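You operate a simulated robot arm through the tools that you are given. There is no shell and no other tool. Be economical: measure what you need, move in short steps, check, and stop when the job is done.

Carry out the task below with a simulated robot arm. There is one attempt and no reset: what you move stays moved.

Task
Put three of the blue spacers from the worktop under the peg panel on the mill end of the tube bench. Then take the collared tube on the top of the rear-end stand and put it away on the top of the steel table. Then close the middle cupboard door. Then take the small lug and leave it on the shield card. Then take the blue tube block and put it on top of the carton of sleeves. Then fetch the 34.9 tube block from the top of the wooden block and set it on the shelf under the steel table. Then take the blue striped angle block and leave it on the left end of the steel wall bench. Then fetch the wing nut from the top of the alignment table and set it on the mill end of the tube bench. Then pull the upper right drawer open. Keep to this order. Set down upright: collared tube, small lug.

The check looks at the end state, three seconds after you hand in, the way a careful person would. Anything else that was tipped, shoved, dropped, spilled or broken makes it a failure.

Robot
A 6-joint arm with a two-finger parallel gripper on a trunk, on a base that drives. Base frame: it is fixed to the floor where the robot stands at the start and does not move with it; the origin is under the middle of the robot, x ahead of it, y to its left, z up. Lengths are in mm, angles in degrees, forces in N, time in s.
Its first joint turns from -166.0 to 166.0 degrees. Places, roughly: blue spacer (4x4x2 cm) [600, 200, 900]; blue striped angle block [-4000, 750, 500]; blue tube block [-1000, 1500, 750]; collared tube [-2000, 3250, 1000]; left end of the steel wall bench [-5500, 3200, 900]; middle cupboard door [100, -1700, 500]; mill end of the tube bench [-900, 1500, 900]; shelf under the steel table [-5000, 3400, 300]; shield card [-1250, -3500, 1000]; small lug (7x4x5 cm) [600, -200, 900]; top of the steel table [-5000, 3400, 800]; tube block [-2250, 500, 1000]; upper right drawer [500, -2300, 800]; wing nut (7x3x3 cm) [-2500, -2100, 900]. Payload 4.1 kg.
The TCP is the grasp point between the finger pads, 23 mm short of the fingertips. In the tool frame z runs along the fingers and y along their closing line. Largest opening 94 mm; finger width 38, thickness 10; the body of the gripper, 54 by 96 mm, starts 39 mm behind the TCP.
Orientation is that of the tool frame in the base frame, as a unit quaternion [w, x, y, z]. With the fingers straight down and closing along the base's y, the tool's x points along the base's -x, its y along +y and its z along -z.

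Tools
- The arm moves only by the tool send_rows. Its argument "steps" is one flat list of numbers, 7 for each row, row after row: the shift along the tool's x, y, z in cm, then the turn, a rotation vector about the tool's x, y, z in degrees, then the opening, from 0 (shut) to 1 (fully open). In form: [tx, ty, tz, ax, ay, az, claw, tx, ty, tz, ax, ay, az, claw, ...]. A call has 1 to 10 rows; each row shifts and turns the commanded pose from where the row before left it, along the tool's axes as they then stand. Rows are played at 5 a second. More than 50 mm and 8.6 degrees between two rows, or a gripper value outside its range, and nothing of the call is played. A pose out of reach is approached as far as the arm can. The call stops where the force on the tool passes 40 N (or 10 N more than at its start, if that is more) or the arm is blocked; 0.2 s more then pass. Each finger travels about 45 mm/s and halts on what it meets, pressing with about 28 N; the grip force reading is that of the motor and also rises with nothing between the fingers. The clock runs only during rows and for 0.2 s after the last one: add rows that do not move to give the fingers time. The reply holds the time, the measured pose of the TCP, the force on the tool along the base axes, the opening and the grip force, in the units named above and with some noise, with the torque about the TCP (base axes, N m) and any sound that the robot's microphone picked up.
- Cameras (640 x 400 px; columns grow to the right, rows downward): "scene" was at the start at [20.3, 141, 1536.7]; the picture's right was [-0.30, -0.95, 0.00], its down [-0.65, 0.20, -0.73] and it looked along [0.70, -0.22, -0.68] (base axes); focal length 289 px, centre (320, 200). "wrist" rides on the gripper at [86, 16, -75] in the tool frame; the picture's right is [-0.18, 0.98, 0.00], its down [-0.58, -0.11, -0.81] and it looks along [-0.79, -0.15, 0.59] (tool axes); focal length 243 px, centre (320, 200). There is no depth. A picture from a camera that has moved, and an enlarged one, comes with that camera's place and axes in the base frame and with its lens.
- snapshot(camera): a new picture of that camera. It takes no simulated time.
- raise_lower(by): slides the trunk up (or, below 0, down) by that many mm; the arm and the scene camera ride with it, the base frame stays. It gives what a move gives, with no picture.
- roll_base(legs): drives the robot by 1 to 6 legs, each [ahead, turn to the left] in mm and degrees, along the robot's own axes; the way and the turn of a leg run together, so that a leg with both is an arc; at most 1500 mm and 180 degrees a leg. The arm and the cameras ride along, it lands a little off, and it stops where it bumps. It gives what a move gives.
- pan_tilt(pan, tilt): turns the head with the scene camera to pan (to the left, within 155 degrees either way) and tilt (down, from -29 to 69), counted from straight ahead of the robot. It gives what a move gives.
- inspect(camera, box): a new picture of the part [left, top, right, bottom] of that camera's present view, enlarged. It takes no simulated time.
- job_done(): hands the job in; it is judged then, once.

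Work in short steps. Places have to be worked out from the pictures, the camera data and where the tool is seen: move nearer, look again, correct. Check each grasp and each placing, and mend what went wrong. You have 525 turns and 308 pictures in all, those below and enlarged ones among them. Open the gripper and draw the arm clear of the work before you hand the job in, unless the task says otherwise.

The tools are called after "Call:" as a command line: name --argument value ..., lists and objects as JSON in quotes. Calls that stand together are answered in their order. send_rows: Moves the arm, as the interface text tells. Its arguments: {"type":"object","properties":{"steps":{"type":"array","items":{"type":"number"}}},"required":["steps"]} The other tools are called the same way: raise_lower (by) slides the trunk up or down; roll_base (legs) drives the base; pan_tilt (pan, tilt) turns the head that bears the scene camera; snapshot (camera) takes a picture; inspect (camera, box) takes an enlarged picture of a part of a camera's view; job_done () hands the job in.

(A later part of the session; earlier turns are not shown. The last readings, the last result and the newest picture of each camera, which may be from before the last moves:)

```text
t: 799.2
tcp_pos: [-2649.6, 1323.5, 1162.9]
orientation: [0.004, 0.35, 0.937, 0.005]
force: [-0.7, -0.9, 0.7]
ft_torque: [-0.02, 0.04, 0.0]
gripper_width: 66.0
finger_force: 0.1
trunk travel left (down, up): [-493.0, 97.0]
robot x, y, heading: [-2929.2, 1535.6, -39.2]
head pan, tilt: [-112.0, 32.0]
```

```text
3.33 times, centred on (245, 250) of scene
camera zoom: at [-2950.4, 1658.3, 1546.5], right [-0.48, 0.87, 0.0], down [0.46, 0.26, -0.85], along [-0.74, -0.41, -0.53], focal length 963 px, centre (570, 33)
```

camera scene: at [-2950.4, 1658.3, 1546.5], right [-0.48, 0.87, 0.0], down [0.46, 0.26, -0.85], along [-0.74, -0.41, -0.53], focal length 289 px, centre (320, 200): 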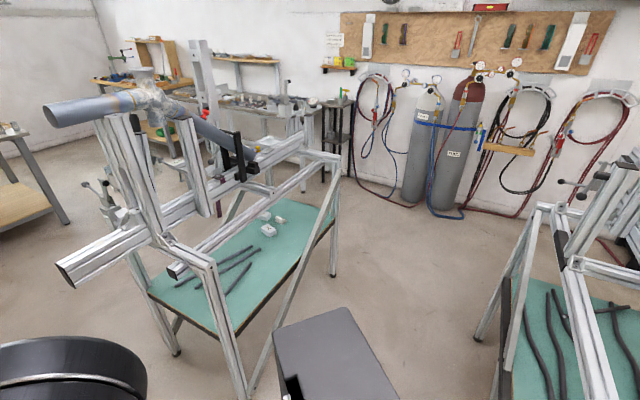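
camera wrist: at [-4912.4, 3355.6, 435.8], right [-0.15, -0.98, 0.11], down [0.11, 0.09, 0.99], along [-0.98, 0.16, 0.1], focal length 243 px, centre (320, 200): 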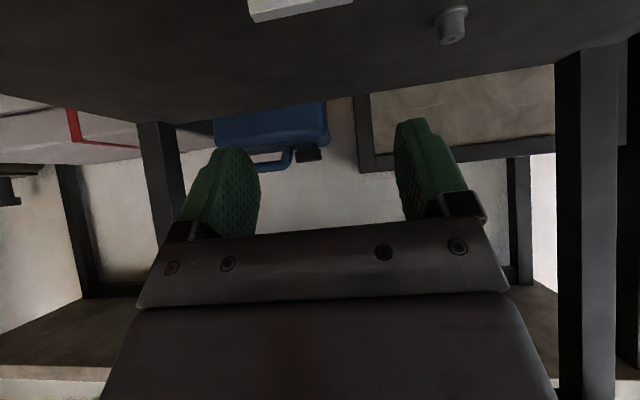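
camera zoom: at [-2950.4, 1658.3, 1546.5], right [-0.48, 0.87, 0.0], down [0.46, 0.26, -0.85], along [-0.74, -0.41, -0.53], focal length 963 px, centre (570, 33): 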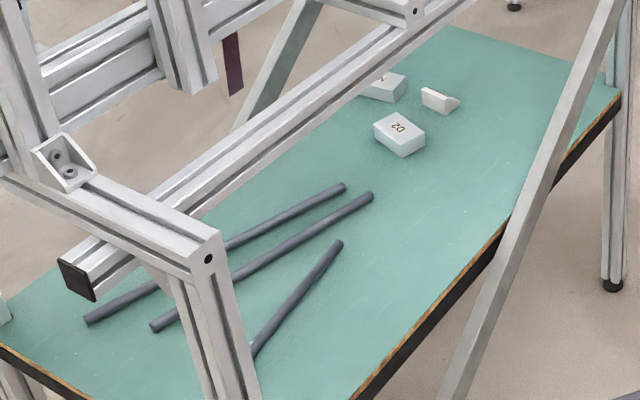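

The shelf's far end carries blocks around (-3980,750) and (-4090,700). I drive into the gap between the two frame stands for a closer look.

Call:
roll_base --legs '[[0, -140], [950, 0]]'

Call:
pan_tilt --pan 75 --tilt 40

Call:
snapshot --camera "scene"

```text
t: 810.0
tcp_pos: [-4238.3, 1540.1, 1163.3]
orientation: [0.006, 1.0, -0.021, -0.002]
force: [-0.1, 0.7, 0.3]
ft_torque: [-0.02, 0.0, 0.03]
gripper_width: 65.9
finger_force: 0.1
trunk travel left (down, up): [-493.0, 97.0]
robot x, y, heading: [-3884.3, 1547.7, 179.6]
head pan, tilt: [-112.0, 32.0]
```

```text
t: 812.8
tcp_pos: [-4239.1, 1539.6, 1163.2]
orientation: [0.006, 1.0, -0.021, -0.002]
force: [0.8, 0.2, -0.3]
ft_torque: [0.0, 0.03, 0.0]
gripper_width: 65.8
finger_force: 0.1
trunk travel left (down, up): [-493.0, 97.0]
robot x, y, heading: [-3885.4, 1550.6, 179.4]
head pan, tilt: [75.0, 40.0]
```

```text
109 pictures are left
camera scene: at [-3848.4, 1297.8, 1534.3], right [-0.96, 0.27, 0.0], down [0.17, 0.62, -0.77], along [-0.2, -0.74, -0.64], focal length 289 px, centre (320, 200)
```

scene: 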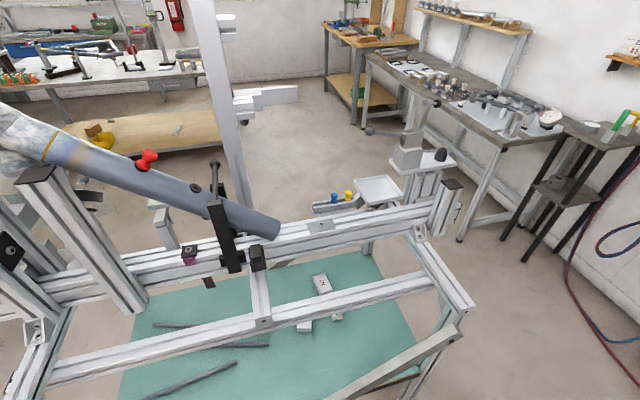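

Call:
inspect --camera "scene" --box '[270, 250, 390, 340]'

```text
4.44 times, centred on (330, 295) of scene
camera zoom: at [-3848.4, 1297.8, 1534.3], right [-0.96, 0.27, 0.0], down [0.17, 0.62, -0.77], along [-0.2, -0.74, -0.64], focal length 1284 px, centre (276, -222)
```

zoom: 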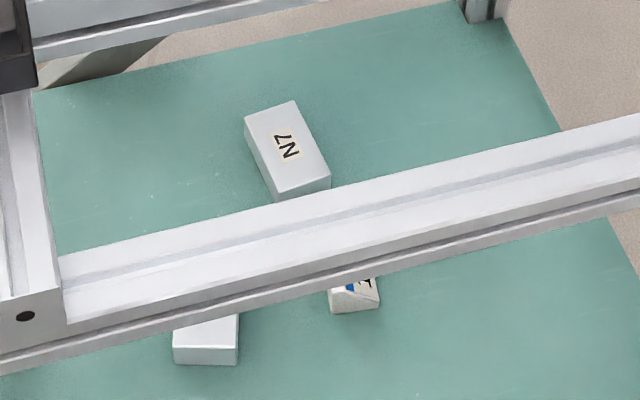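

The small wedge under the rail shows a blue stripe: that is the angle block. I lower the camera to see under the rail.

Call:
raise_lower --by -350

Call:
pan_tilt --pan 70 --tilt 42

Call:
snapshot --camera "scene"

```text
t: 816.2
tcp_pos: [-4237.8, 1539.2, 812.9]
orientation: [0.005, 1.0, -0.021, -0.002]
force: [-0.2, -0.3, -0.6]
ft_torque: [-0.01, -0.03, 0.01]
gripper_width: 65.8
finger_force: 0.1
trunk travel left (down, up): [-143.0, 447.0]
robot x, y, heading: [-3882.5, 1544.7, 179.4]
head pan, tilt: [75.0, 40.0]
```

```text
t: 816.9
tcp_pos: [-4238.5, 1538.5, 813.1]
orientation: [0.005, 1.0, -0.02, -0.002]
force: [-0.1, 0.7, 0.3]
ft_torque: [0.01, 0.02, -0.02]
gripper_width: 65.9
finger_force: 0.1
trunk travel left (down, up): [-143.0, 447.0]
robot x, y, heading: [-3885.6, 1547.9, 179.5]
head pan, tilt: [70.0, 42.0]
```

```text
107 pictures are left
camera scene: at [-3854.9, 1301.4, 1181.4], right [-0.94, 0.35, 0.0], down [0.23, 0.63, -0.74], along [-0.26, -0.7, -0.67], focal length 289 px, centre (320, 200)
```

scene: 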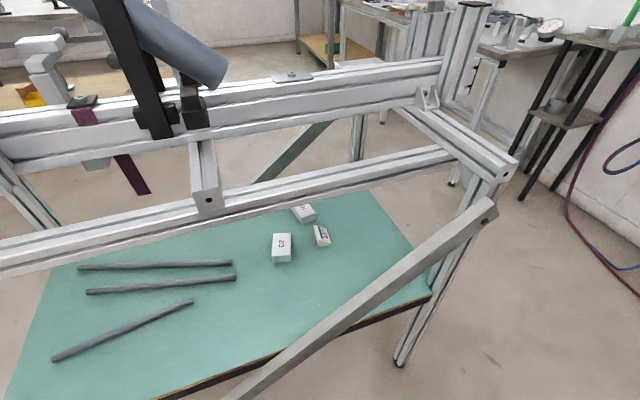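

Call:
inspect --camera "scene" --box '[260, 190, 360, 270]'

```text
5.00 times, centred on (310, 230) of scene
camera zoom: at [-3854.9, 1301.4, 1181.4], right [-0.94, 0.35, 0.0], down [0.23, 0.63, -0.74], along [-0.26, -0.7, -0.67], focal length 1445 px, centre (370, 50)
```

zoom: 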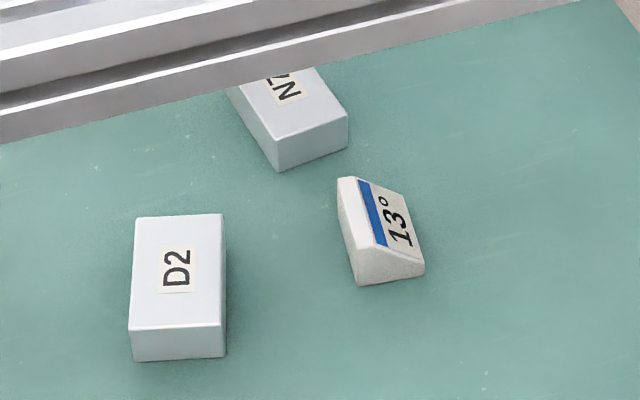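

The angle block ("13°", blue stripe) is at about x -4080…-4034, y 744…801 on the shelf at z≈520, with its vertical end faces along y. It is best gripped along y from the west side, so I check the space there.

Call:
pan_tilt --pan 22 --tilt 30

Call:
snapshot --camera "scene"

```text
t: 818.0
tcp_pos: [-4237.2, 1538.5, 813.2]
orientation: [0.005, 1.0, -0.021, -0.002]
force: [0.3, 0.3, 0.0]
ft_torque: [0.01, -0.06, 0.02]
gripper_width: 65.7
finger_force: 0.1
trunk travel left (down, up): [-143.0, 447.0]
robot x, y, heading: [-3885.5, 1547.4, 179.5]
head pan, tilt: [22.0, 30.0]
```

```text
105 pictures are left
camera scene: at [-3909.9, 1346.5, 1199.7], right [-0.37, 0.93, 0.0], down [0.47, 0.18, -0.87], along [-0.81, -0.32, -0.5], focal length 289 px, centre (320, 200)
```

scene: 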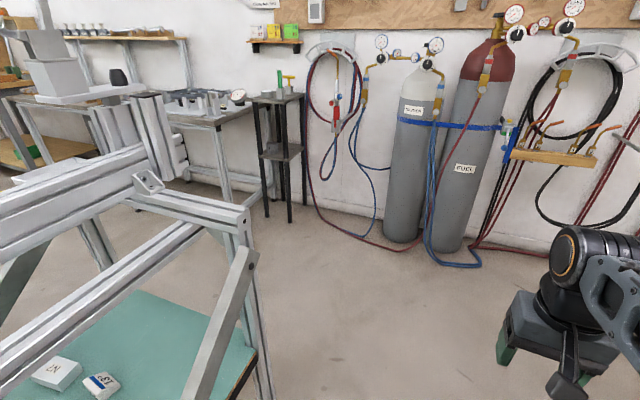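

Plenty of room to the west. I drive round to (-4700,772) facing east.

Call:
roll_base --legs '[[815, 0], [0, 90], [776, 0], [0, 90]]'

Call:
pan_tilt --pan -5 --tilt 45

Call:
snapshot --camera "scene"

```text
t: 832.7
tcp_pos: [-4356.2, 642.0, 813.0]
orientation: [0.001, 0.226, 0.974, 0.01]
force: [0.6, 0.6, -0.2]
ft_torque: [0.01, 0.0, 0.0]
gripper_width: 66.0
finger_force: 0.0
trunk travel left (down, up): [-143.0, 447.0]
robot x, y, heading: [-4683.8, 777.2, -23.8]
head pan, tilt: [22.0, 30.0]
stopped in leg 4: the robot was blocked; the commanded pose is now the measured one
```

```text
t: 833.6
tcp_pos: [-4355.4, 642.0, 812.9]
orientation: [0.002, 0.224, 0.974, 0.009]
force: [0.1, -0.1, -0.8]
ft_torque: [-0.02, 0.02, -0.01]
gripper_width: 65.9
finger_force: 0.1
trunk travel left (down, up): [-143.0, 447.0]
robot x, y, heading: [-4685.3, 775.1, -23.6]
head pan, tilt: [-5.0, 45.0]
```

```text
104 pictures are left
camera scene: at [-4615.8, 864.1, 1188.3], right [-0.48, -0.88, -0.05], down [-0.61, 0.37, -0.7], along [0.63, -0.31, -0.71], focal length 289 px, centre (320, 200)
```

scene: 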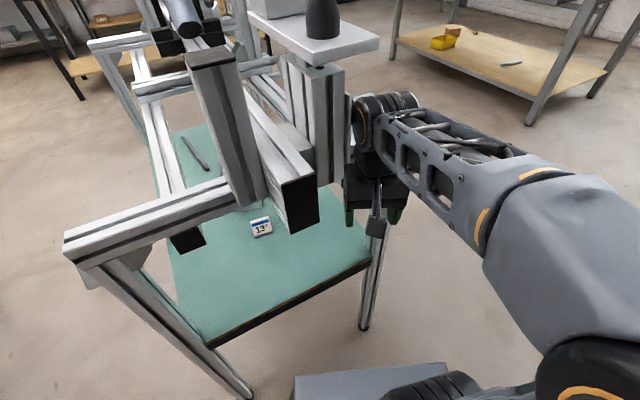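

The turn was blocked: the arm's wrist met the stand's protruding end column. I turn back at once and look again.

Call:
roll_base --legs '[[0, -25]]'

Call:
snapshot --camera "scene"

```text
t: 835.3
tcp_pos: [-4434.1, 529.1, 812.3]
orientation: [0.002, 0.424, 0.906, 0.001]
force: [-0.5, 0.3, 0.4]
ft_torque: [0.01, 0.02, -0.02]
gripper_width: 65.8
finger_force: 0.0
trunk travel left (down, up): [-143.0, 447.0]
robot x, y, heading: [-4682.8, 780.3, -47.6]
head pan, tilt: [-5.0, 45.0]
```

```text
103 pictures are left
camera scene: at [-4550.2, 868.9, 1177.1], right [-0.8, -0.61, 0.0], down [-0.43, 0.56, -0.71], along [0.43, -0.56, -0.71], focal length 289 px, centre (320, 200)
```

scene: 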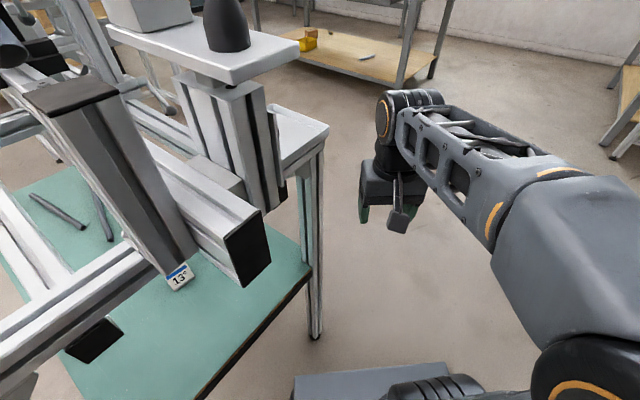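

I will come in from the west with the tool nearly level and turned camera-side up, so it passes under the protruding beams and the camera clears the shelf. First I move to a free spot further west, facing south.

Call:
roll_base --legs '[[0, -130], [175, 0], [0, 88]]'

Call:
send_rows --steps '[0, 0, 0, 0, 0, -8.5, 0.7, 0, 0, 0, 0, 0, -8.5, 0.7, 0, 0, 0, 0, 0, -8.5, 0.7, 0, 0, 0, 0, 0, -8.5, 0.7, 0, 0, 0, 0, 0, -8.5, 0.7, 0, 0, 0, 0, 0, -8.5, 0.7, 0, 0, 0, 0, 0, -8.5, 0.7, 0, 0, 0, 0, 0, -8.5, 0.7, 0, 0, 0, 0, 0, -8.5, 0.7, 0, 0, 0, 0, 0, -8.5, 0.7]'

Call:
send_rows --steps '[0, 0, 0, 0, 0, -8.5, 0.7, 0, 0, 0, 0, 0, -8.5, 0.7, 0, 0, 0, 0, 0, -8.5, 0.7, 0, 0, 0, 0, 0, -8.5, 0.7, 0, 0, 0, 0, 0, -8.5, 0.7, 0, 0, 0, 0, 0, -8.5, 0.7, 0, 0, 0, 0, 0, -8.5, 0.7, 0, 0, 0, 0, 0, -8.5, 0.7, 0, 0, 0, 0, 0, -8.5, 0.7, 0, 0, 0, 0, 0, -8.5, 0.7]'

```text
t: 845.9
tcp_pos: [-4834.3, 420.0, 811.8]
orientation: [0.003, 0.715, 0.699, 0.001]
force: [-0.7, 1.0, -0.1]
ft_torque: [0.02, 0.0, 0.0]
gripper_width: 65.7
finger_force: 0.2
trunk travel left (down, up): [-143.0, 447.0]
robot x, y, heading: [-4858.6, 771.0, -89.1]
head pan, tilt: [-5.0, 45.0]
```

```text
t: 848.1
tcp_pos: [-4836.1, 418.6, 811.8]
orientation: [0.003, 0.054, 0.999, 0.0]
force: [-0.2, 0.1, 0.0]
ft_torque: [0.0, -0.01, -0.01]
gripper_width: 65.9
finger_force: 0.0
trunk travel left (down, up): [-143.0, 447.0]
robot x, y, heading: [-4857.1, 771.0, -88.6]
head pan, tilt: [-5.0, 45.0]
```

```text
t: 850.3
tcp_pos: [-4836.0, 419.2, 810.6]
orientation: [0.002, -0.635, 0.773, -0.003]
force: [0.2, -0.5, -0.1]
ft_torque: [0.02, -0.03, -0.04]
gripper_width: 65.9
finger_force: 0.0
trunk travel left (down, up): [-143.0, 447.0]
robot x, y, heading: [-4857.4, 770.7, -89.0]
head pan, tilt: [-5.0, 45.0]
```

The flip works. I finish it and lean the tool forward to 72°, extending as I go.

Call:
send_rows --steps '[0, 0, 0, 0, 0, -8, 0.8, 0, 0, 0, 0, 0, -4, 0.8, 1.9, 0, 0, 0, 8, 0, 0.8, 1.88, 0, 0.26, 0, 8, 0, 0.8, 1.83, 0, 0.52, 0, 8, 0, 0.8, 1.74, 0, 0.77, 0, 8, 0, 0.8, 1.61, 0, 1.0, 0, 8, 0, 0.8, 1.46, 0, 1.22, 0, 8, 0, 0.8, 1.27, 0, 1.41, 0, 8, 0, 0.8, 1.06, 0, 1.58, 0, 8, 0, 0.8]'

Call:
send_rows --steps '[0.83, 0, 1.71, 0, 8, 0, 0.8, 0, 0, 0, 0, 0, 0, 0.8]'

Call:
snapshot --camera "scene"

```text
t: 852.5
tcp_pos: [-4815.5, 281.5, 812.0]
orientation: [-0.353, -0.613, 0.616, -0.348]
force: [0.1, -0.1, 0.6]
ft_torque: [-0.01, -0.03, -0.01]
gripper_width: 75.2
finger_force: 0.1
out of reach, approached as far as the arm can: row 2, 10
trunk travel left (down, up): [-143.0, 447.0]
robot x, y, heading: [-4857.6, 768.8, -88.8]
head pan, tilt: [-5.0, 45.0]
```

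```text
t: 853.1
tcp_pos: [-4819.7, 274.7, 810.6]
orientation: [-0.377, -0.599, 0.612, -0.353]
force: [0.5, -0.5, 0.3]
ft_torque: [-0.01, -0.04, 0.01]
gripper_width: 75.2
finger_force: 0.0
out of reach, approached as far as the arm can: row 1
trunk travel left (down, up): [-143.0, 447.0]
robot x, y, heading: [-4858.4, 773.2, -89.0]
head pan, tilt: [-5.0, 45.0]
```

```text
102 pictures are left
camera scene: at [-4697.0, 752.5, 1177.1], right [-1.0, 0.07, 0.0], down [0.05, 0.71, -0.71], along [-0.05, -0.71, -0.71], focal length 289 px, centre (320, 200)
```

scene: 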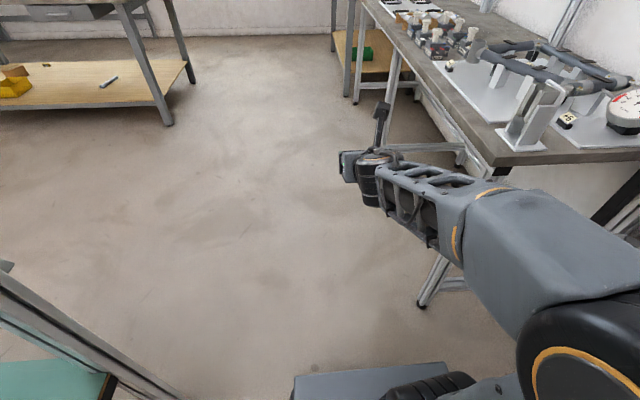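

Tilt is 62°, level sideways. I lower the trunk and turn to face the stand, staying clear of it.

Call:
raise_lower --by -138

Call:
roll_base --legs '[[0, 89]]'

Call:
pan_tilt --pan 0 --tilt 35

Call:
snapshot --camera "scene"

Call:
snapshot --camera "wrist"

```text
t: 854.8
tcp_pos: [-4820.4, 273.8, 673.5]
orientation: [-0.375, -0.6, 0.611, -0.354]
force: [-0.2, -0.3, -0.9]
ft_torque: [-0.01, -0.03, -0.04]
gripper_width: 75.1
finger_force: 0.1
trunk travel left (down, up): [-5.0, 585.0]
robot x, y, heading: [-4858.5, 771.2, -88.6]
head pan, tilt: [-5.0, 45.0]
```

```text
t: 859.0
tcp_pos: [-4359.7, 798.8, 672.4]
orientation: [0.02, 0.856, -0.016, 0.516]
force: [-0.3, 0.7, 0.1]
ft_torque: [-0.01, 0.01, -0.03]
gripper_width: 75.1
finger_force: 0.0
trunk travel left (down, up): [-5.0, 585.0]
robot x, y, heading: [-4857.5, 771.8, 0.0]
head pan, tilt: [-5.0, 45.0]
```

```text
t: 859.7
tcp_pos: [-4359.6, 800.5, 672.3]
orientation: [0.021, 0.857, -0.017, 0.515]
force: [0.0, -0.1, -0.1]
ft_torque: [0.0, 0.02, 0.02]
gripper_width: 75.3
finger_force: 0.0
trunk travel left (down, up): [-5.0, 585.0]
robot x, y, heading: [-4856.2, 771.4, -0.1]
head pan, tilt: [0.0, 35.0]
```

```text
101 pictures are left
camera scene: at [-4828.7, 937.0, 1053.8], right [0.0, -1.0, 0.0], down [-0.57, 0.0, -0.82], along [0.82, 0.0, -0.57], focal length 289 px, centre (320, 200)
```

scene: 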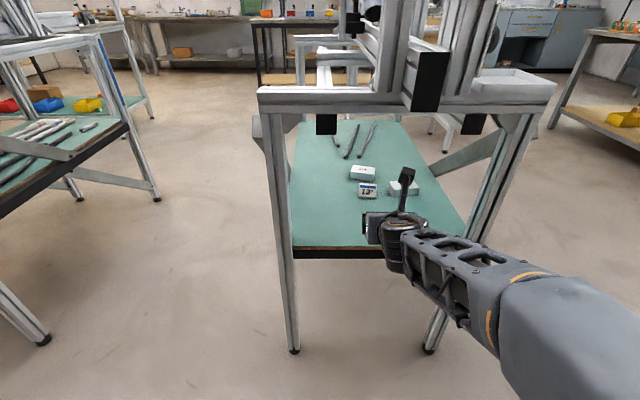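

```text
100 pictures are left
camera wrist: at [-4385.7, 787.1, 784.2], right [-0.14, -0.98, -0.14], down [-0.98, 0.16, -0.14], along [0.16, 0.12, -0.98], focal length 243 px, centre (320, 200)
```

wrist: 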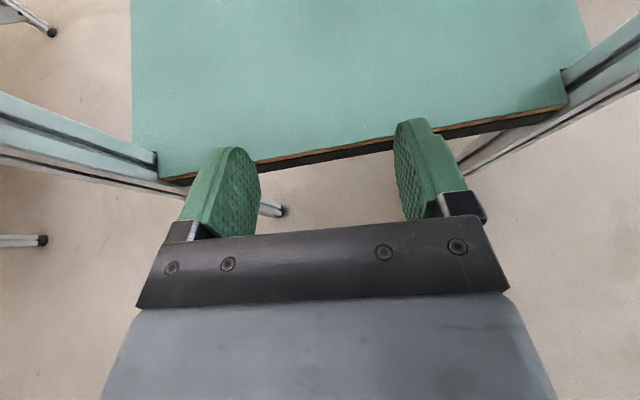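

Good views: the shelf top is z≈524, all beams are above 840, and the wedge is near (-4048,783). I drive forward 170 mm and move in above the block for a look.

Call:
roll_base --legs '[[170, 0]]'

Call:
send_rows --steps '[-1.5, 0.3, 3.9, 0, 0, 0, 0.85, -1.5, 0.3, 3.9, 0, 0, 0, 0.85, 0, 0, 0, 0, 0, 0, 0.85]'

Call:
snapshot --camera "wrist"

```text
t: 861.1
tcp_pos: [-4190.2, 799.9, 673.7]
orientation: [0.02, 0.857, -0.016, 0.515]
force: [0.0, -0.3, -0.6]
ft_torque: [0.0, 0.01, -0.03]
gripper_width: 75.1
finger_force: 0.0
trunk travel left (down, up): [-5.0, 585.0]
robot x, y, heading: [-4690.6, 770.2, -0.0]
head pan, tilt: [0.0, 35.0]
```

```text
t: 862.0
tcp_pos: [-4132.9, 786.8, 610.0]
orientation: [0.02, 0.856, -0.016, 0.516]
force: [0.0, 0.3, 0.6]
ft_torque: [-0.02, 0.0, 0.01]
gripper_width: 79.6
finger_force: 0.1
trunk travel left (down, up): [-5.0, 585.0]
robot x, y, heading: [-4690.2, 771.6, -0.0]
head pan, tilt: [0.0, 35.0]
```

```text
99 pictures are left
camera wrist: at [-4160.9, 774.2, 720.4], right [-0.13, -0.98, -0.15], down [-0.98, 0.16, -0.14], along [0.16, 0.12, -0.98], focal length 243 px, centre (320, 200)
```

wrist: 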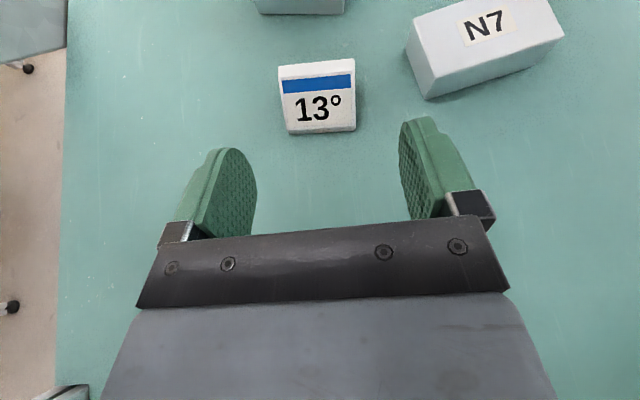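

Aligned: block centre (-4048,786). I go in along the axis to TCP z≈554.

Call:
send_rows --steps '[-0.27, -0.15, 3.5, 0, 0, 0, 0.85, -0.27, -0.15, 3.5, 0, 0, 0, 0.85, -0.27, -0.15, 3.4, 0, 0, 0, 0.85, 0, 0, 0, 0, 0, 0, 0.85]'

Call:
snapshot --camera "wrist"

```text
t: 863.0
tcp_pos: [-4046.2, 787.0, 557.9]
orientation: [0.02, 0.854, -0.017, 0.519]
force: [-12.7, 1.5, 18.1]
ft_torque: [0.78, 0.1, 0.64]
gripper_width: 79.7
finger_force: 0.1
trunk travel left (down, up): [-5.0, 585.0]
robot x, y, heading: [-4687.7, 768.8, 0.3]
head pan, tilt: [0.0, 35.0]
```

```text
98 pictures are left
camera wrist: at [-4073.0, 775.5, 669.4], right [-0.13, -0.98, -0.15], down [-0.98, 0.16, -0.15], along [0.17, 0.12, -0.98], focal length 243 px, centre (320, 200)
```

wrist: 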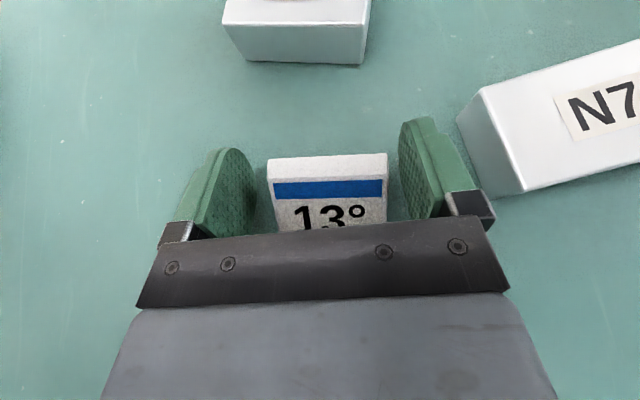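

Fingers touch the shelf with the block between them. I ease 3 mm up and close.

Call:
send_rows --steps '[0.3, 0, -0.16, 0, 0, 0, 0.85, 0, 0, 0, 0, 0, 0, 0.45, 0, 0, 0, 0, 0, 0, 0.45, 0, 0, 0, 0, 0, 0, 0.45, 0, 0, 0, 0, 0, 0, 0.45]'

Call:
send_rows --steps '[2.65, 0, -1.41, 0, 0, 0, 0.45, 2.65, 0, -1.41, 0, 0, 0, 0.45, 0, 0, 0, 0, 0, 0, 0.45]'

Call:
snapshot --camera "wrist"

```text
t: 864.1
tcp_pos: [-4046.6, 786.7, 558.5]
orientation: [0.02, 0.856, -0.016, 0.516]
force: [0.6, -4.3, 9.2]
ft_torque: [0.15, -0.07, -0.01]
gripper_width: 55.5
finger_force: 28.3
trunk travel left (down, up): [-5.0, 585.0]
robot x, y, heading: [-4684.5, 771.2, -0.2]
head pan, tilt: [0.0, 35.0]
```

```text
t: 865.0
tcp_pos: [-4045.4, 789.5, 617.6]
orientation: [0.02, 0.857, -0.016, 0.515]
force: [-0.2, 0.1, -0.6]
ft_torque: [0.02, 0.01, -0.02]
gripper_width: 55.4
finger_force: 28.0
trunk travel left (down, up): [-5.0, 585.0]
robot x, y, heading: [-4689.3, 772.2, 0.1]
head pan, tilt: [0.0, 35.0]
```

```text
97 pictures are left
camera wrist: at [-4071.7, 777.7, 729.3], right [-0.13, -0.98, -0.14], down [-0.98, 0.15, -0.14], along [0.16, 0.12, -0.98], focal length 243 px, centre (320, 200)
```

wrist: 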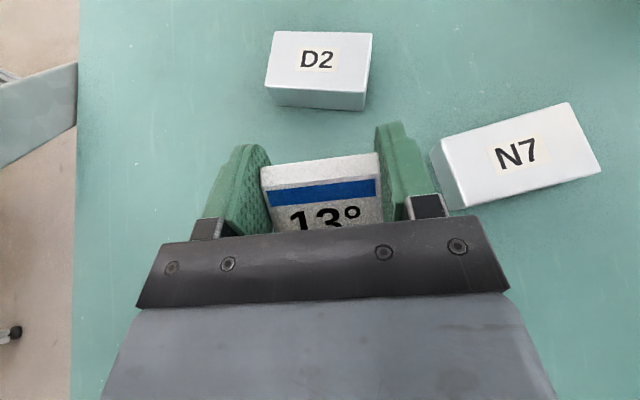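

Held and lifted. I back straight out, then raise and draw in the arm.

Call:
roll_base --legs '[[-260, 0]]'

Call:
raise_lower --by 400

Call:
send_rows --steps '[-1.88, 0, -3.53, 0, 0, 0, 0.45, -1.88, 0, -3.53, 0, 0, 0, 0.45, -1.88, 0, -3.53, 0, 0, 0, 0.45, -1.88, 0, -3.53, 0, 0, 0, 0.45, 0, 0, 0, 0, 0, 0, 0.45]'

Call:
snapshot --camera "wrist"

```text
t: 866.8
tcp_pos: [-4304.6, 785.3, 618.2]
orientation: [0.022, 0.856, -0.019, 0.516]
force: [-0.2, 0.9, -1.0]
ft_torque: [0.0, -0.01, -0.01]
gripper_width: 55.5
finger_force: 27.9
trunk travel left (down, up): [-5.0, 585.0]
robot x, y, heading: [-4944.5, 771.8, -0.5]
head pan, tilt: [0.0, 35.0]
```

```text
t: 868.7
tcp_pos: [-4309.2, 787.1, 777.2]
orientation: [0.019, 0.864, -0.018, 0.502]
force: [2.4, 0.1, -4.6]
ft_torque: [0.02, 0.32, 0.0]
gripper_width: 55.6
finger_force: 28.0
trunk travel left (down, up): [-178.0, 412.0]
robot x, y, heading: [-4946.5, 774.5, -0.2]
head pan, tilt: [0.0, 35.0]
stopped: the force on the tool passed its limit (the readings are from after the stop); the commanded pose is now the measured one
```

```text
t: 869.9
tcp_pos: [-4465.9, 795.5, 785.4]
orientation: [0.02, 0.863, -0.018, 0.504]
force: [0.2, -0.4, -1.0]
ft_torque: [-0.01, 0.0, 0.0]
gripper_width: 55.4
finger_force: 27.9
trunk travel left (down, up): [-178.0, 412.0]
robot x, y, heading: [-4947.9, 772.9, -0.4]
head pan, tilt: [0.0, 35.0]
```

```text
96 pictures are left
camera wrist: at [-4489.1, 782.7, 896.4], right [-0.14, -0.98, -0.14], down [-0.98, 0.16, -0.11], along [0.13, 0.13, -0.98], focal length 243 px, centre (320, 200)
```

wrist: 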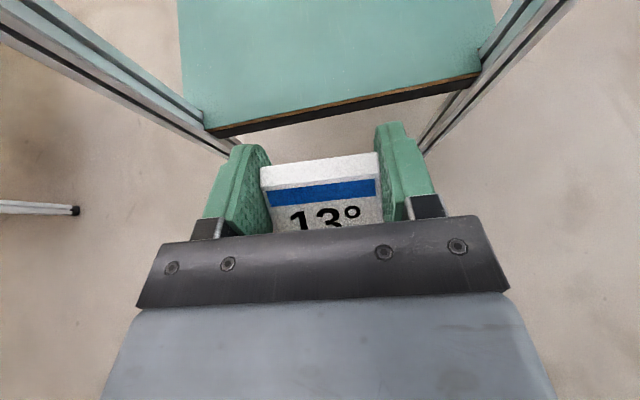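

I touched a beam while raising (stopped by the force limit) and have now drawn clear. I check the stand.

Call:
snapshot --camera "scene"

```text
95 pictures are left
camera scene: at [-4916.3, 937.3, 1226.3], right [0.0, -1.0, 0.0], down [-0.57, 0.0, -0.82], along [0.82, 0.0, -0.57], focal length 289 px, centre (320, 200)
```

scene: 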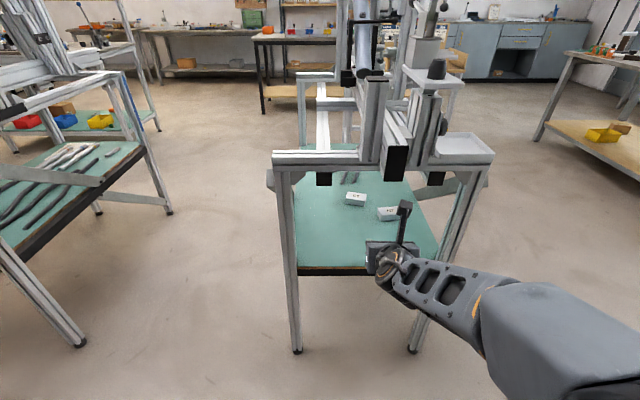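

The stand is intact. I raise the trunk and drive north toward the wall bench's left end.

Call:
raise_lower --by 300

Call:
roll_base --legs '[[0, 91], [1380, 0]]'

Call:
pan_tilt --pan 30 --tilt 28

Call:
snapshot --camera "scene"

```text
t: 872.9
tcp_pos: [-4466.5, 795.6, 1083.3]
orientation: [0.019, 0.863, -0.018, 0.504]
force: [0.5, 0.0, -0.6]
ft_torque: [0.05, -0.01, 0.03]
gripper_width: 55.1
finger_force: 28.0
trunk travel left (down, up): [-478.0, 112.0]
robot x, y, heading: [-4946.6, 771.9, -0.3]
head pan, tilt: [0.0, 35.0]
```

```text
t: 883.8
tcp_pos: [-5038.4, 2652.7, 1084.1]
orientation: [-0.349, 0.612, 0.609, 0.363]
force: [-0.2, -0.2, 0.3]
ft_torque: [-0.01, 0.03, -0.01]
gripper_width: 55.4
finger_force: 28.2
trunk travel left (down, up): [-478.0, 112.0]
robot x, y, heading: [-4999.6, 2173.1, 91.9]
head pan, tilt: [0.0, 35.0]
```

```text
t: 884.7
tcp_pos: [-5037.2, 2652.1, 1083.5]
orientation: [-0.35, 0.612, 0.61, 0.363]
force: [-0.8, 0.9, -0.5]
ft_torque: [0.02, -0.02, 0.02]
gripper_width: 55.7
finger_force: 28.2
trunk travel left (down, up): [-478.0, 112.0]
robot x, y, heading: [-4995.0, 2173.2, 92.1]
head pan, tilt: [30.0, 28.0]
```

```text
94 pictures are left
camera scene: at [-5207.4, 2184.7, 1537.2], right [0.85, 0.53, 0.0], down [0.25, -0.4, -0.88], along [-0.47, 0.75, -0.47], focal length 289 px, centre (320, 200)
```

scene: 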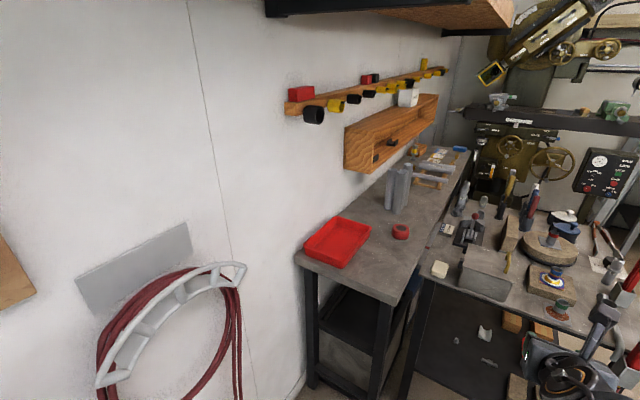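

The bench's left end is free between the red tray and the front edge; I aim for about (-5450,2985), top z≈838. I drive to a stance south-east of it.

Call:
roll_base --legs '[[0, 30], [290, 0], [0, -6]]'

Call:
send_rows --steps '[1.88, 0, 3.53, 0, 0, 0, 0.45, 1.88, 0, 3.53, 0, 0, 0, 0.45, 1.88, 0, 3.53, 0, 0, 0, 0.45, 0, 0, 0, 0, 0, 0, 0.45]'

Call:
pan_tilt --pan 5 --tilt 42

Call:
snapshot --camera "scene"

Call:
snapshot --camera "wrist"

```text
t: 888.7
tcp_pos: [-5380.8, 2834.9, 1084.4]
orientation: [-0.417, 0.472, 0.724, 0.283]
force: [0.1, 0.3, -1.1]
ft_torque: [0.0, -0.01, -0.02]
gripper_width: 55.2
finger_force: 28.0
trunk travel left (down, up): [-478.0, 112.0]
robot x, y, heading: [-5148.5, 2415.1, 116.5]
head pan, tilt: [30.0, 28.0]
```

```text
t: 889.7
tcp_pos: [-5428.8, 2945.8, 1080.4]
orientation: [-0.417, 0.471, 0.725, 0.281]
force: [0.7, 1.2, -0.7]
ft_torque: [0.01, -0.02, -0.05]
gripper_width: 55.4
finger_force: 27.8
trunk travel left (down, up): [-478.0, 112.0]
robot x, y, heading: [-5149.3, 2417.6, 116.1]
head pan, tilt: [30.0, 28.0]
```

```text
t: 890.6
tcp_pos: [-5428.3, 2945.3, 1080.8]
orientation: [-0.418, 0.471, 0.724, 0.283]
force: [0.8, 0.5, -0.6]
ft_torque: [-0.04, -0.02, 0.03]
gripper_width: 55.5
finger_force: 28.3
trunk travel left (down, up): [-478.0, 112.0]
robot x, y, heading: [-5145.9, 2416.5, 116.3]
head pan, tilt: [5.0, 42.0]
```

```text
93 pictures are left
camera scene: at [-5312.1, 2359.0, 1515.8], right [0.86, 0.52, 0.0], down [0.35, -0.57, -0.74], along [-0.38, 0.64, -0.67], focal length 289 px, centre (320, 200)
```

scene: 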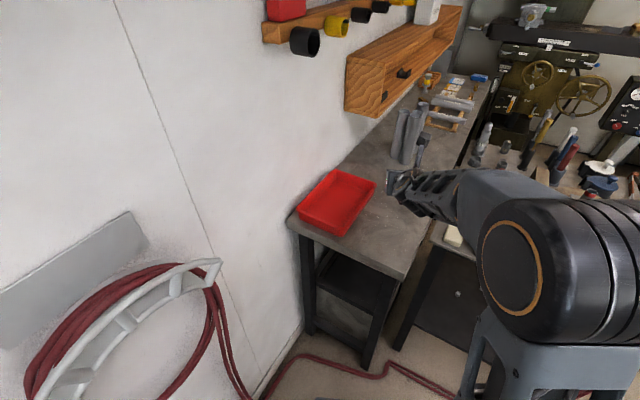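

```text
92 pictures are left
camera wrist: at [-5406.0, 2931.7, 1193.6], right [0.94, 0.31, -0.14], down [0.29, -0.95, -0.11], along [-0.17, 0.06, -0.98], focal length 243 px, centre (320, 200)
```

wrist: 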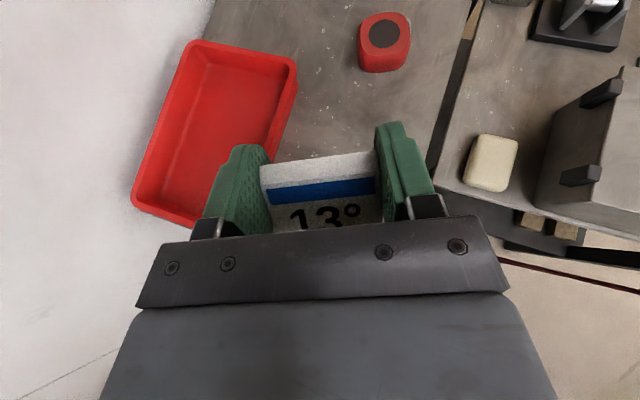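

The spot below is free, clear of the tray and the front edge. I move 60 mm on and lower with the trunk.

Call:
send_rows --steps '[1.41, 0, 2.65, 0, 0, 0, 0.45, 1.41, 0, 2.65, 0, 0, 0, 0.45, 0, 0, 0, 0, 0, 0, 0.45]'

Call:
raise_lower --by -165

Call:
snapshot --camera "wrist"

```text
t: 891.4
tcp_pos: [-5452.3, 3001.5, 1079.5]
orientation: [-0.417, 0.471, 0.724, 0.282]
force: [-0.6, -0.2, -1.6]
ft_torque: [0.01, -0.01, 0.03]
gripper_width: 55.3
finger_force: 28.0
trunk travel left (down, up): [-478.0, 112.0]
robot x, y, heading: [-5146.1, 2413.5, 116.2]
head pan, tilt: [5.0, 42.0]
```

```text
t: 893.3
tcp_pos: [-5450.9, 3001.0, 913.9]
orientation: [-0.418, 0.471, 0.724, 0.282]
force: [0.5, -0.5, -0.7]
ft_torque: [-0.01, 0.0, 0.01]
gripper_width: 55.5
finger_force: 27.4
trunk travel left (down, up): [-313.0, 277.0]
robot x, y, heading: [-5149.2, 2414.9, 116.3]
head pan, tilt: [5.0, 42.0]
```

```text
91 pictures are left
camera wrist: at [-5429.3, 2986.8, 1026.4], right [0.94, 0.31, -0.14], down [0.29, -0.95, -0.11], along [-0.17, 0.06, -0.98], focal length 243 px, centre (320, 200)
```

wrist: 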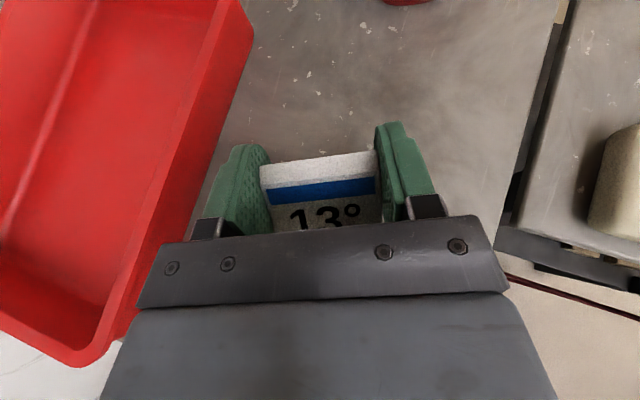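

Call:
raise_lower --by -34

Call:
raise_lower --by -5

```text
t: 894.0
tcp_pos: [-5452.0, 3000.3, 888.3]
orientation: [-0.423, 0.471, 0.72, 0.286]
force: [-4.2, 3.1, 34.2]
ft_torque: [0.07, 1.17, 0.11]
gripper_width: 55.4
finger_force: 28.2
trunk travel left (down, up): [-279.0, 311.0]
robot x, y, heading: [-5147.3, 2415.6, 116.2]
head pan, tilt: [5.0, 42.0]
```

```text
t: 894.5
tcp_pos: [-5452.8, 3002.8, 887.5]
orientation: [-0.426, 0.469, 0.719, 0.287]
force: [-1.3, 2.7, 9.3]
ft_torque: [0.04, 0.38, 0.01]
gripper_width: 55.4
finger_force: 28.1
trunk travel left (down, up): [-276.0, 314.0]
robot x, y, heading: [-5145.8, 2416.6, 116.3]
head pan, tilt: [5.0, 42.0]
stopped: the force on the tool passed its limit (the readings are from after the stop); the commanded pose is now the measured one
```

Contact; force is now 9 N. I open, then rise with the trunk.

Call:
send_rows --steps '[0, 0, 0, 0, 0, 0, 0.8, 0, 0, 0, 0, 0, 0, 0.8, 0, 0, 0, 0, 0, 0, 0.8, 0, 0, 0, 0, 0, 0, 0.8]'

Call:
raise_lower --by 120

Call:
snapshot --camera "wrist"

```text
t: 895.5
tcp_pos: [-5450.9, 3002.2, 887.4]
orientation: [-0.425, 0.47, 0.718, 0.287]
force: [10.2, 7.6, 17.3]
ft_torque: [0.08, 0.41, -0.13]
gripper_width: 69.7
finger_force: 0.1
trunk travel left (down, up): [-276.0, 314.0]
robot x, y, heading: [-5149.7, 2415.2, 116.1]
head pan, tilt: [5.0, 42.0]
```

```text
t: 897.0
tcp_pos: [-5453.8, 3003.2, 1006.0]
orientation: [-0.424, 0.47, 0.72, 0.285]
force: [0.0, -0.5, -0.7]
ft_torque: [0.03, 0.03, -0.03]
gripper_width: 75.5
finger_force: 0.0
trunk travel left (down, up): [-396.0, 194.0]
robot x, y, heading: [-5150.0, 2416.3, 116.1]
head pan, tilt: [5.0, 42.0]
```

```text
90 pictures are left
camera wrist: at [-5429.4, 2987.1, 1117.4], right [0.94, 0.31, -0.15], down [0.29, -0.95, -0.13], along [-0.18, 0.08, -0.98], focal length 243 px, centre (320, 200)
```

wrist: 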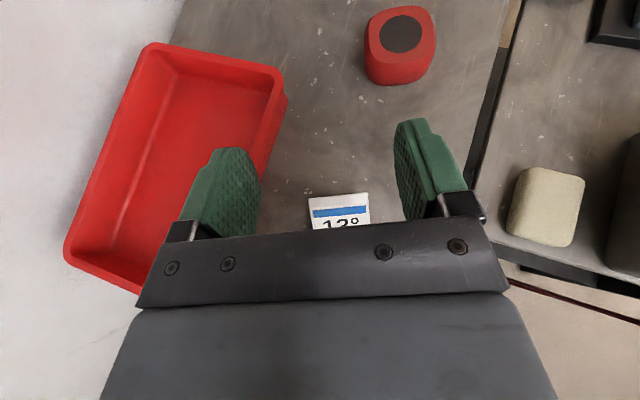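

The block rests on the bench; the tray is where it was. I retract the arm and check with the scene camera.

Call:
raise_lower --by 100

Call:
send_rows --steps '[-1.88, 0, -3.53, 0, 0, 0, 0.7, -1.88, 0, -3.53, 0, 0, 0, 0.7, -1.88, 0, -3.53, 0, 0, 0, 0.7, -1.88, 0, -3.53, 0, 0, 0, 0.7, -1.88, 0, -3.53, 0, 0, 0, 0.7]'

Call:
pan_tilt --pan 0 --tilt 40

Call:
snapshot --camera "scene"

```text
t: 898.3
tcp_pos: [-5451.8, 3003.2, 1106.8]
orientation: [-0.423, 0.47, 0.72, 0.286]
force: [0.6, 0.3, 0.2]
ft_torque: [0.0, -0.02, -0.01]
gripper_width: 75.3
finger_force: 0.0
trunk travel left (down, up): [-496.0, 94.0]
robot x, y, heading: [-5146.6, 2415.6, 116.3]
head pan, tilt: [5.0, 42.0]
```

```text
t: 899.5
tcp_pos: [-5375.4, 2819.1, 1107.0]
orientation: [-0.423, 0.47, 0.72, 0.286]
force: [0.2, -0.2, -0.5]
ft_torque: [0.03, -0.02, 0.01]
gripper_width: 65.9
finger_force: 0.0
trunk travel left (down, up): [-496.0, 94.0]
robot x, y, heading: [-5148.4, 2415.3, 116.0]
head pan, tilt: [5.0, 42.0]
```

```text
t: 900.1
tcp_pos: [-5374.3, 2819.9, 1107.9]
orientation: [-0.424, 0.47, 0.72, 0.286]
force: [0.5, -0.1, -0.3]
ft_torque: [-0.01, -0.01, 0.03]
gripper_width: 65.7
finger_force: 0.0
trunk travel left (down, up): [-496.0, 94.0]
robot x, y, heading: [-5144.1, 2413.6, 116.0]
head pan, tilt: [0.0, 40.0]
```

```text
89 pictures are left
camera scene: at [-5306.2, 2363.7, 1537.2], right [0.9, 0.44, 0.0], down [0.28, -0.58, -0.77], along [-0.34, 0.69, -0.64], focal length 289 px, centre (320, 200)
```

scene: 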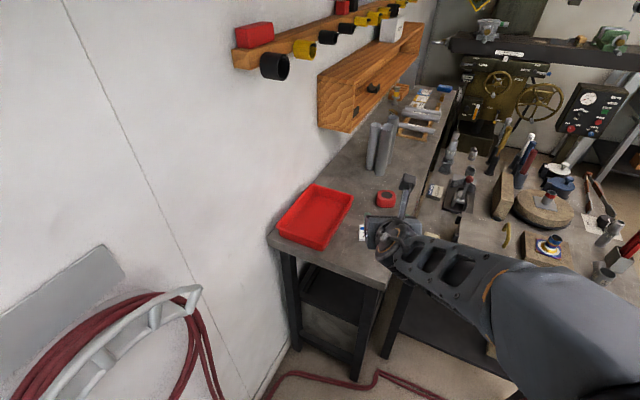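

The angle block is in place. I back off, level the tool back down and undo the flip for the next job.

Call:
roll_base --legs '[[-350, 0]]'

Call:
send_rows --steps '[-0.5, 0, -1, 0, -7.8, 0, 0.7, -0.5, 0, -1, 0, -7.8, 0, 0.7, -0.5, 0, -1, 0, -7.8, 0, 0.7, -0.5, 0, -1, 0, -7.8, 0, 0.7, -0.5, 0, -1, 0, -7.8, 0, 0.7, -0.5, 0, -1, 0, -7.8, 0, 0.7, -0.5, 0, -1, 0, -7.8, 0, 0.7, 0, 0, 0, 0, -7.8, 0, 0.7]'

Call:
send_rows --steps '[0, 0, 0, 0, 0, 8.5, 0.7, 0, 0, 0, 0, 0, 8.5, 0.7, 0, 0, 0, 0, 0, 8.5, 0.7, 0, 0, 0, 0, 0, 8.5, 0.7, 0, 0, 0, 0, 0, 8.5, 0.7, 0, 0, 0, 0, 0, 8.5, 0.7, 0, 0, 0, 0, 0, 8.5, 0.7, 0, 0, 0, 0, 0, 8.5, 0.7, 0, 0, 0, 0, 0, 8.5, 0.7, 0, 0, 0, 0, 0, 8.5, 0.7]'

Call:
send_rows --steps '[0, 0, 0, 0, 0, 8.5, 0.7, 0, 0, 0, 0, 0, 8.5, 0.7, 0, 0, 0, 0, 0, 8.5, 0.7, 0, 0, 0, 0, 0, 8.5, 0.7, 0, 0, 0, 0, 0, 8.5, 0.7, 0, 0, 0, 0, 0, 8.5, 0.7, 0, 0, 0, 0, 0, 8.5, 0.7, 0, 0, 0, 0, 0, 8.5, 0.7, 0, 0, 0, 0, 0, 8.5, 0.7, 0, 0, 0, 0, 0, 8.5, 0.7]'

```text
t: 902.4
tcp_pos: [-5218.8, 2505.8, 1108.8]
orientation: [-0.423, 0.472, 0.718, 0.288]
force: [0.6, -0.5, -0.1]
ft_torque: [0.02, 0.0, 0.01]
gripper_width: 65.6
finger_force: 0.0
trunk travel left (down, up): [-496.0, 94.0]
robot x, y, heading: [-4993.4, 2100.1, 115.9]
head pan, tilt: [0.0, 40.0]
```

```text
t: 904.2
tcp_pos: [-5192.2, 2453.5, 1134.5]
orientation: [-0.029, 0.563, 0.825, 0.041]
force: [-0.4, -0.3, -0.3]
ft_torque: [0.02, 0.01, -0.01]
gripper_width: 65.9
finger_force: 0.0
out of reach, approached as far as the arm can: row 1, 2
trunk travel left (down, up): [-496.0, 94.0]
robot x, y, heading: [-4992.7, 2101.3, 115.9]
head pan, tilt: [0.0, 40.0]
```

```text
t: 906.4
tcp_pos: [-5191.4, 2453.6, 1133.4]
orientation: [-0.05, 0.973, 0.226, 0.011]
force: [-0.1, 0.8, -0.1]
ft_torque: [-0.02, -0.02, 0.03]
gripper_width: 65.8
finger_force: 0.0
trunk travel left (down, up): [-496.0, 94.0]
robot x, y, heading: [-4996.8, 2105.3, 115.8]
head pan, tilt: [0.0, 40.0]
```

```text
t: 908.6
tcp_pos: [-5192.1, 2453.9, 1133.6]
orientation: [-0.044, 0.87, -0.49, -0.027]
force: [0.0, -1.0, -0.3]
ft_torque: [0.0, 0.02, -0.01]
gripper_width: 65.7
finger_force: 0.0
trunk travel left (down, up): [-496.0, 94.0]
robot x, y, heading: [-4994.0, 2102.3, 116.0]
head pan, tilt: [0.0, 40.0]
```

Call:
send_rows --steps '[0, 0, 0, 0, 5.2, 0, 0.7, 0, 0, 0, -2.9, 0, 0, 0.7, 0, 0, 0, 0, 0, 5.4, 0.7, 3, 0, -2, 0, 0, 0, 0.7, 0, 0, 0, 0, 0, 0, 0.7]'

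Call:
roll_base --legs '[[0, 174], [620, 0], [0, 70], [1400, 0]]'

```text
t: 909.8
tcp_pos: [-5180.7, 2425.6, 1154.7]
orientation: [-0.001, 0.847, -0.532, 0.0]
force: [0.4, 0.1, 0.3]
ft_torque: [-0.01, -0.03, 0.01]
gripper_width: 65.7
finger_force: 0.0
trunk travel left (down, up): [-496.0, 94.0]
robot x, y, heading: [-4994.1, 2098.2, 116.1]
head pan, tilt: [0.0, 40.0]
```

```text
t: 930.1
tcp_pos: [-2992.4, 1534.7, 1155.3]
orientation: [0.0, 0.009, 1.0, 0.0]
force: [0.3, -0.8, 0.0]
ft_torque: [0.0, -0.03, -0.02]
gripper_width: 65.7
finger_force: 0.0
trunk travel left (down, up): [-496.0, 94.0]
robot x, y, heading: [-3367.1, 1514.6, -1.2]
head pan, tilt: [0.0, 40.0]
```

Call:
roll_base --legs '[[450, 0], [0, -11], [1260, 0], [0, -78], [1400, 0]]'

```text
t: 949.7
tcp_pos: [-1593.7, -525.6, 1155.3]
orientation: [-0.001, 0.7, 0.715, 0.0]
force: [1.3, 0.6, -0.4]
ft_torque: [-0.03, -0.01, 0.03]
gripper_width: 65.8
finger_force: 0.1
trunk travel left (down, up): [-496.0, 94.0]
robot x, y, heading: [-1626.7, -145.8, -88.6]
head pan, tilt: [0.0, 40.0]
```

Call:
roll_base --legs '[[0, -2.5], [1200, 0], [1210, 0], [0, -89]]'

Call:
pan_tilt --pan -20 --tilt 28

Call:
snapshot --camera "scene"

```text
t: 965.7
tcp_pos: [-2079.1, -2592.5, 1154.5]
orientation: [-0.001, 1.0, -0.003, 0.0]
force: [-0.5, 1.1, 0.4]
ft_torque: [-0.01, 0.01, 0.02]
gripper_width: 65.7
finger_force: 0.2
trunk travel left (down, up): [-496.0, 94.0]
robot x, y, heading: [-1706.7, -2568.9, 179.9]
head pan, tilt: [0.0, 40.0]
```

```text
t: 966.5
tcp_pos: [-2079.1, -2592.7, 1155.1]
orientation: [-0.001, 1.0, -0.002, 0.0]
force: [0.5, -0.4, 0.4]
ft_torque: [0.01, 0.0, 0.01]
gripper_width: 65.7
finger_force: 0.0
trunk travel left (down, up): [-496.0, 94.0]
robot x, y, heading: [-1707.8, -2571.2, 179.9]
head pan, tilt: [-20.0, 28.0]
```

```text
88 pictures are left
camera scene: at [-1729.7, -2703.7, 1555.7], right [0.34, 0.94, 0.0], down [0.44, -0.16, -0.88], along [-0.83, 0.3, -0.47], focal length 289 px, centre (320, 200)
```

scene: 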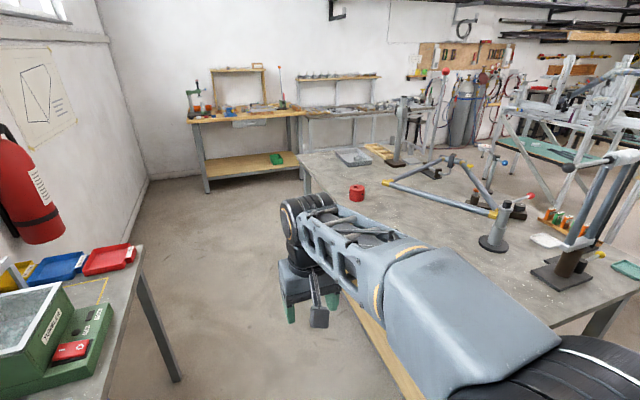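

Call:
roll_base --legs '[[750, 0], [0, -90]]'

Call:
pan_tilt --pan 0 --tilt 45

Call:
snapshot --camera "scene"

Call:
snapshot --camera "wrist"

```text
t: 974.4
tcp_pos: [-2487.7, -2185.9, 1155.2]
orientation: [0.001, -0.705, 0.709, -0.001]
force: [-0.3, -0.1, 0.2]
ft_torque: [-0.02, 0.01, -0.02]
gripper_width: 65.8
finger_force: 0.0
trunk travel left (down, up): [-496.0, 94.0]
robot x, y, heading: [-2463.8, -2562.7, 89.8]
head pan, tilt: [-20.0, 28.0]
```

```text
t: 975.2
tcp_pos: [-2488.6, -2186.9, 1155.4]
orientation: [0.001, -0.706, 0.709, -0.001]
force: [0.2, -0.4, 0.0]
ft_torque: [0.0, 0.0, -0.01]
gripper_width: 65.9
finger_force: 0.2
trunk travel left (down, up): [-496.0, 94.0]
robot x, y, heading: [-2465.1, -2563.1, 89.9]
head pan, tilt: [0.0, 45.0]
```

```text
87 pictures are left
camera scene: at [-2628.1, -2540.0, 1530.0], right [1.0, 0.0, 0.0], down [0.0, -0.71, -0.71], along [0.0, 0.71, -0.71], focal length 289 px, centre (320, 200)
```

scene: 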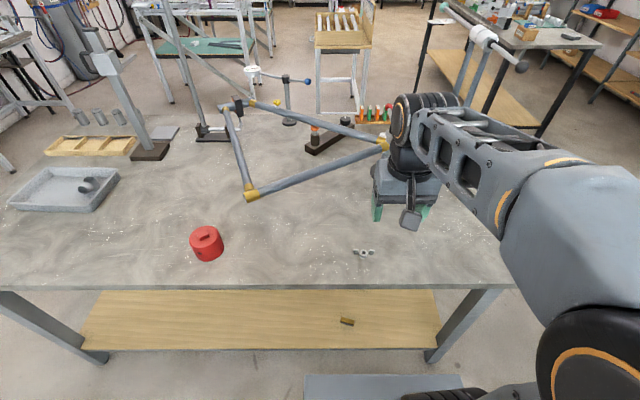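

```text
86 pictures are left
camera wrist: at [-2504.5, -2271.9, 1229.7], right [-0.98, 0.19, 0.0], down [0.11, 0.58, 0.81], along [0.15, 0.79, -0.59], focal length 243 px, centre (320, 200)
```

wrist: 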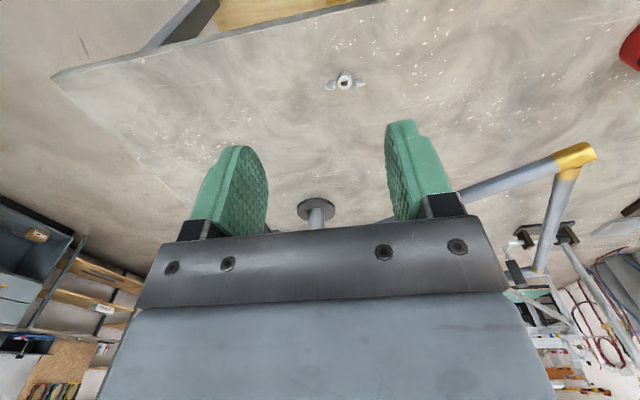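

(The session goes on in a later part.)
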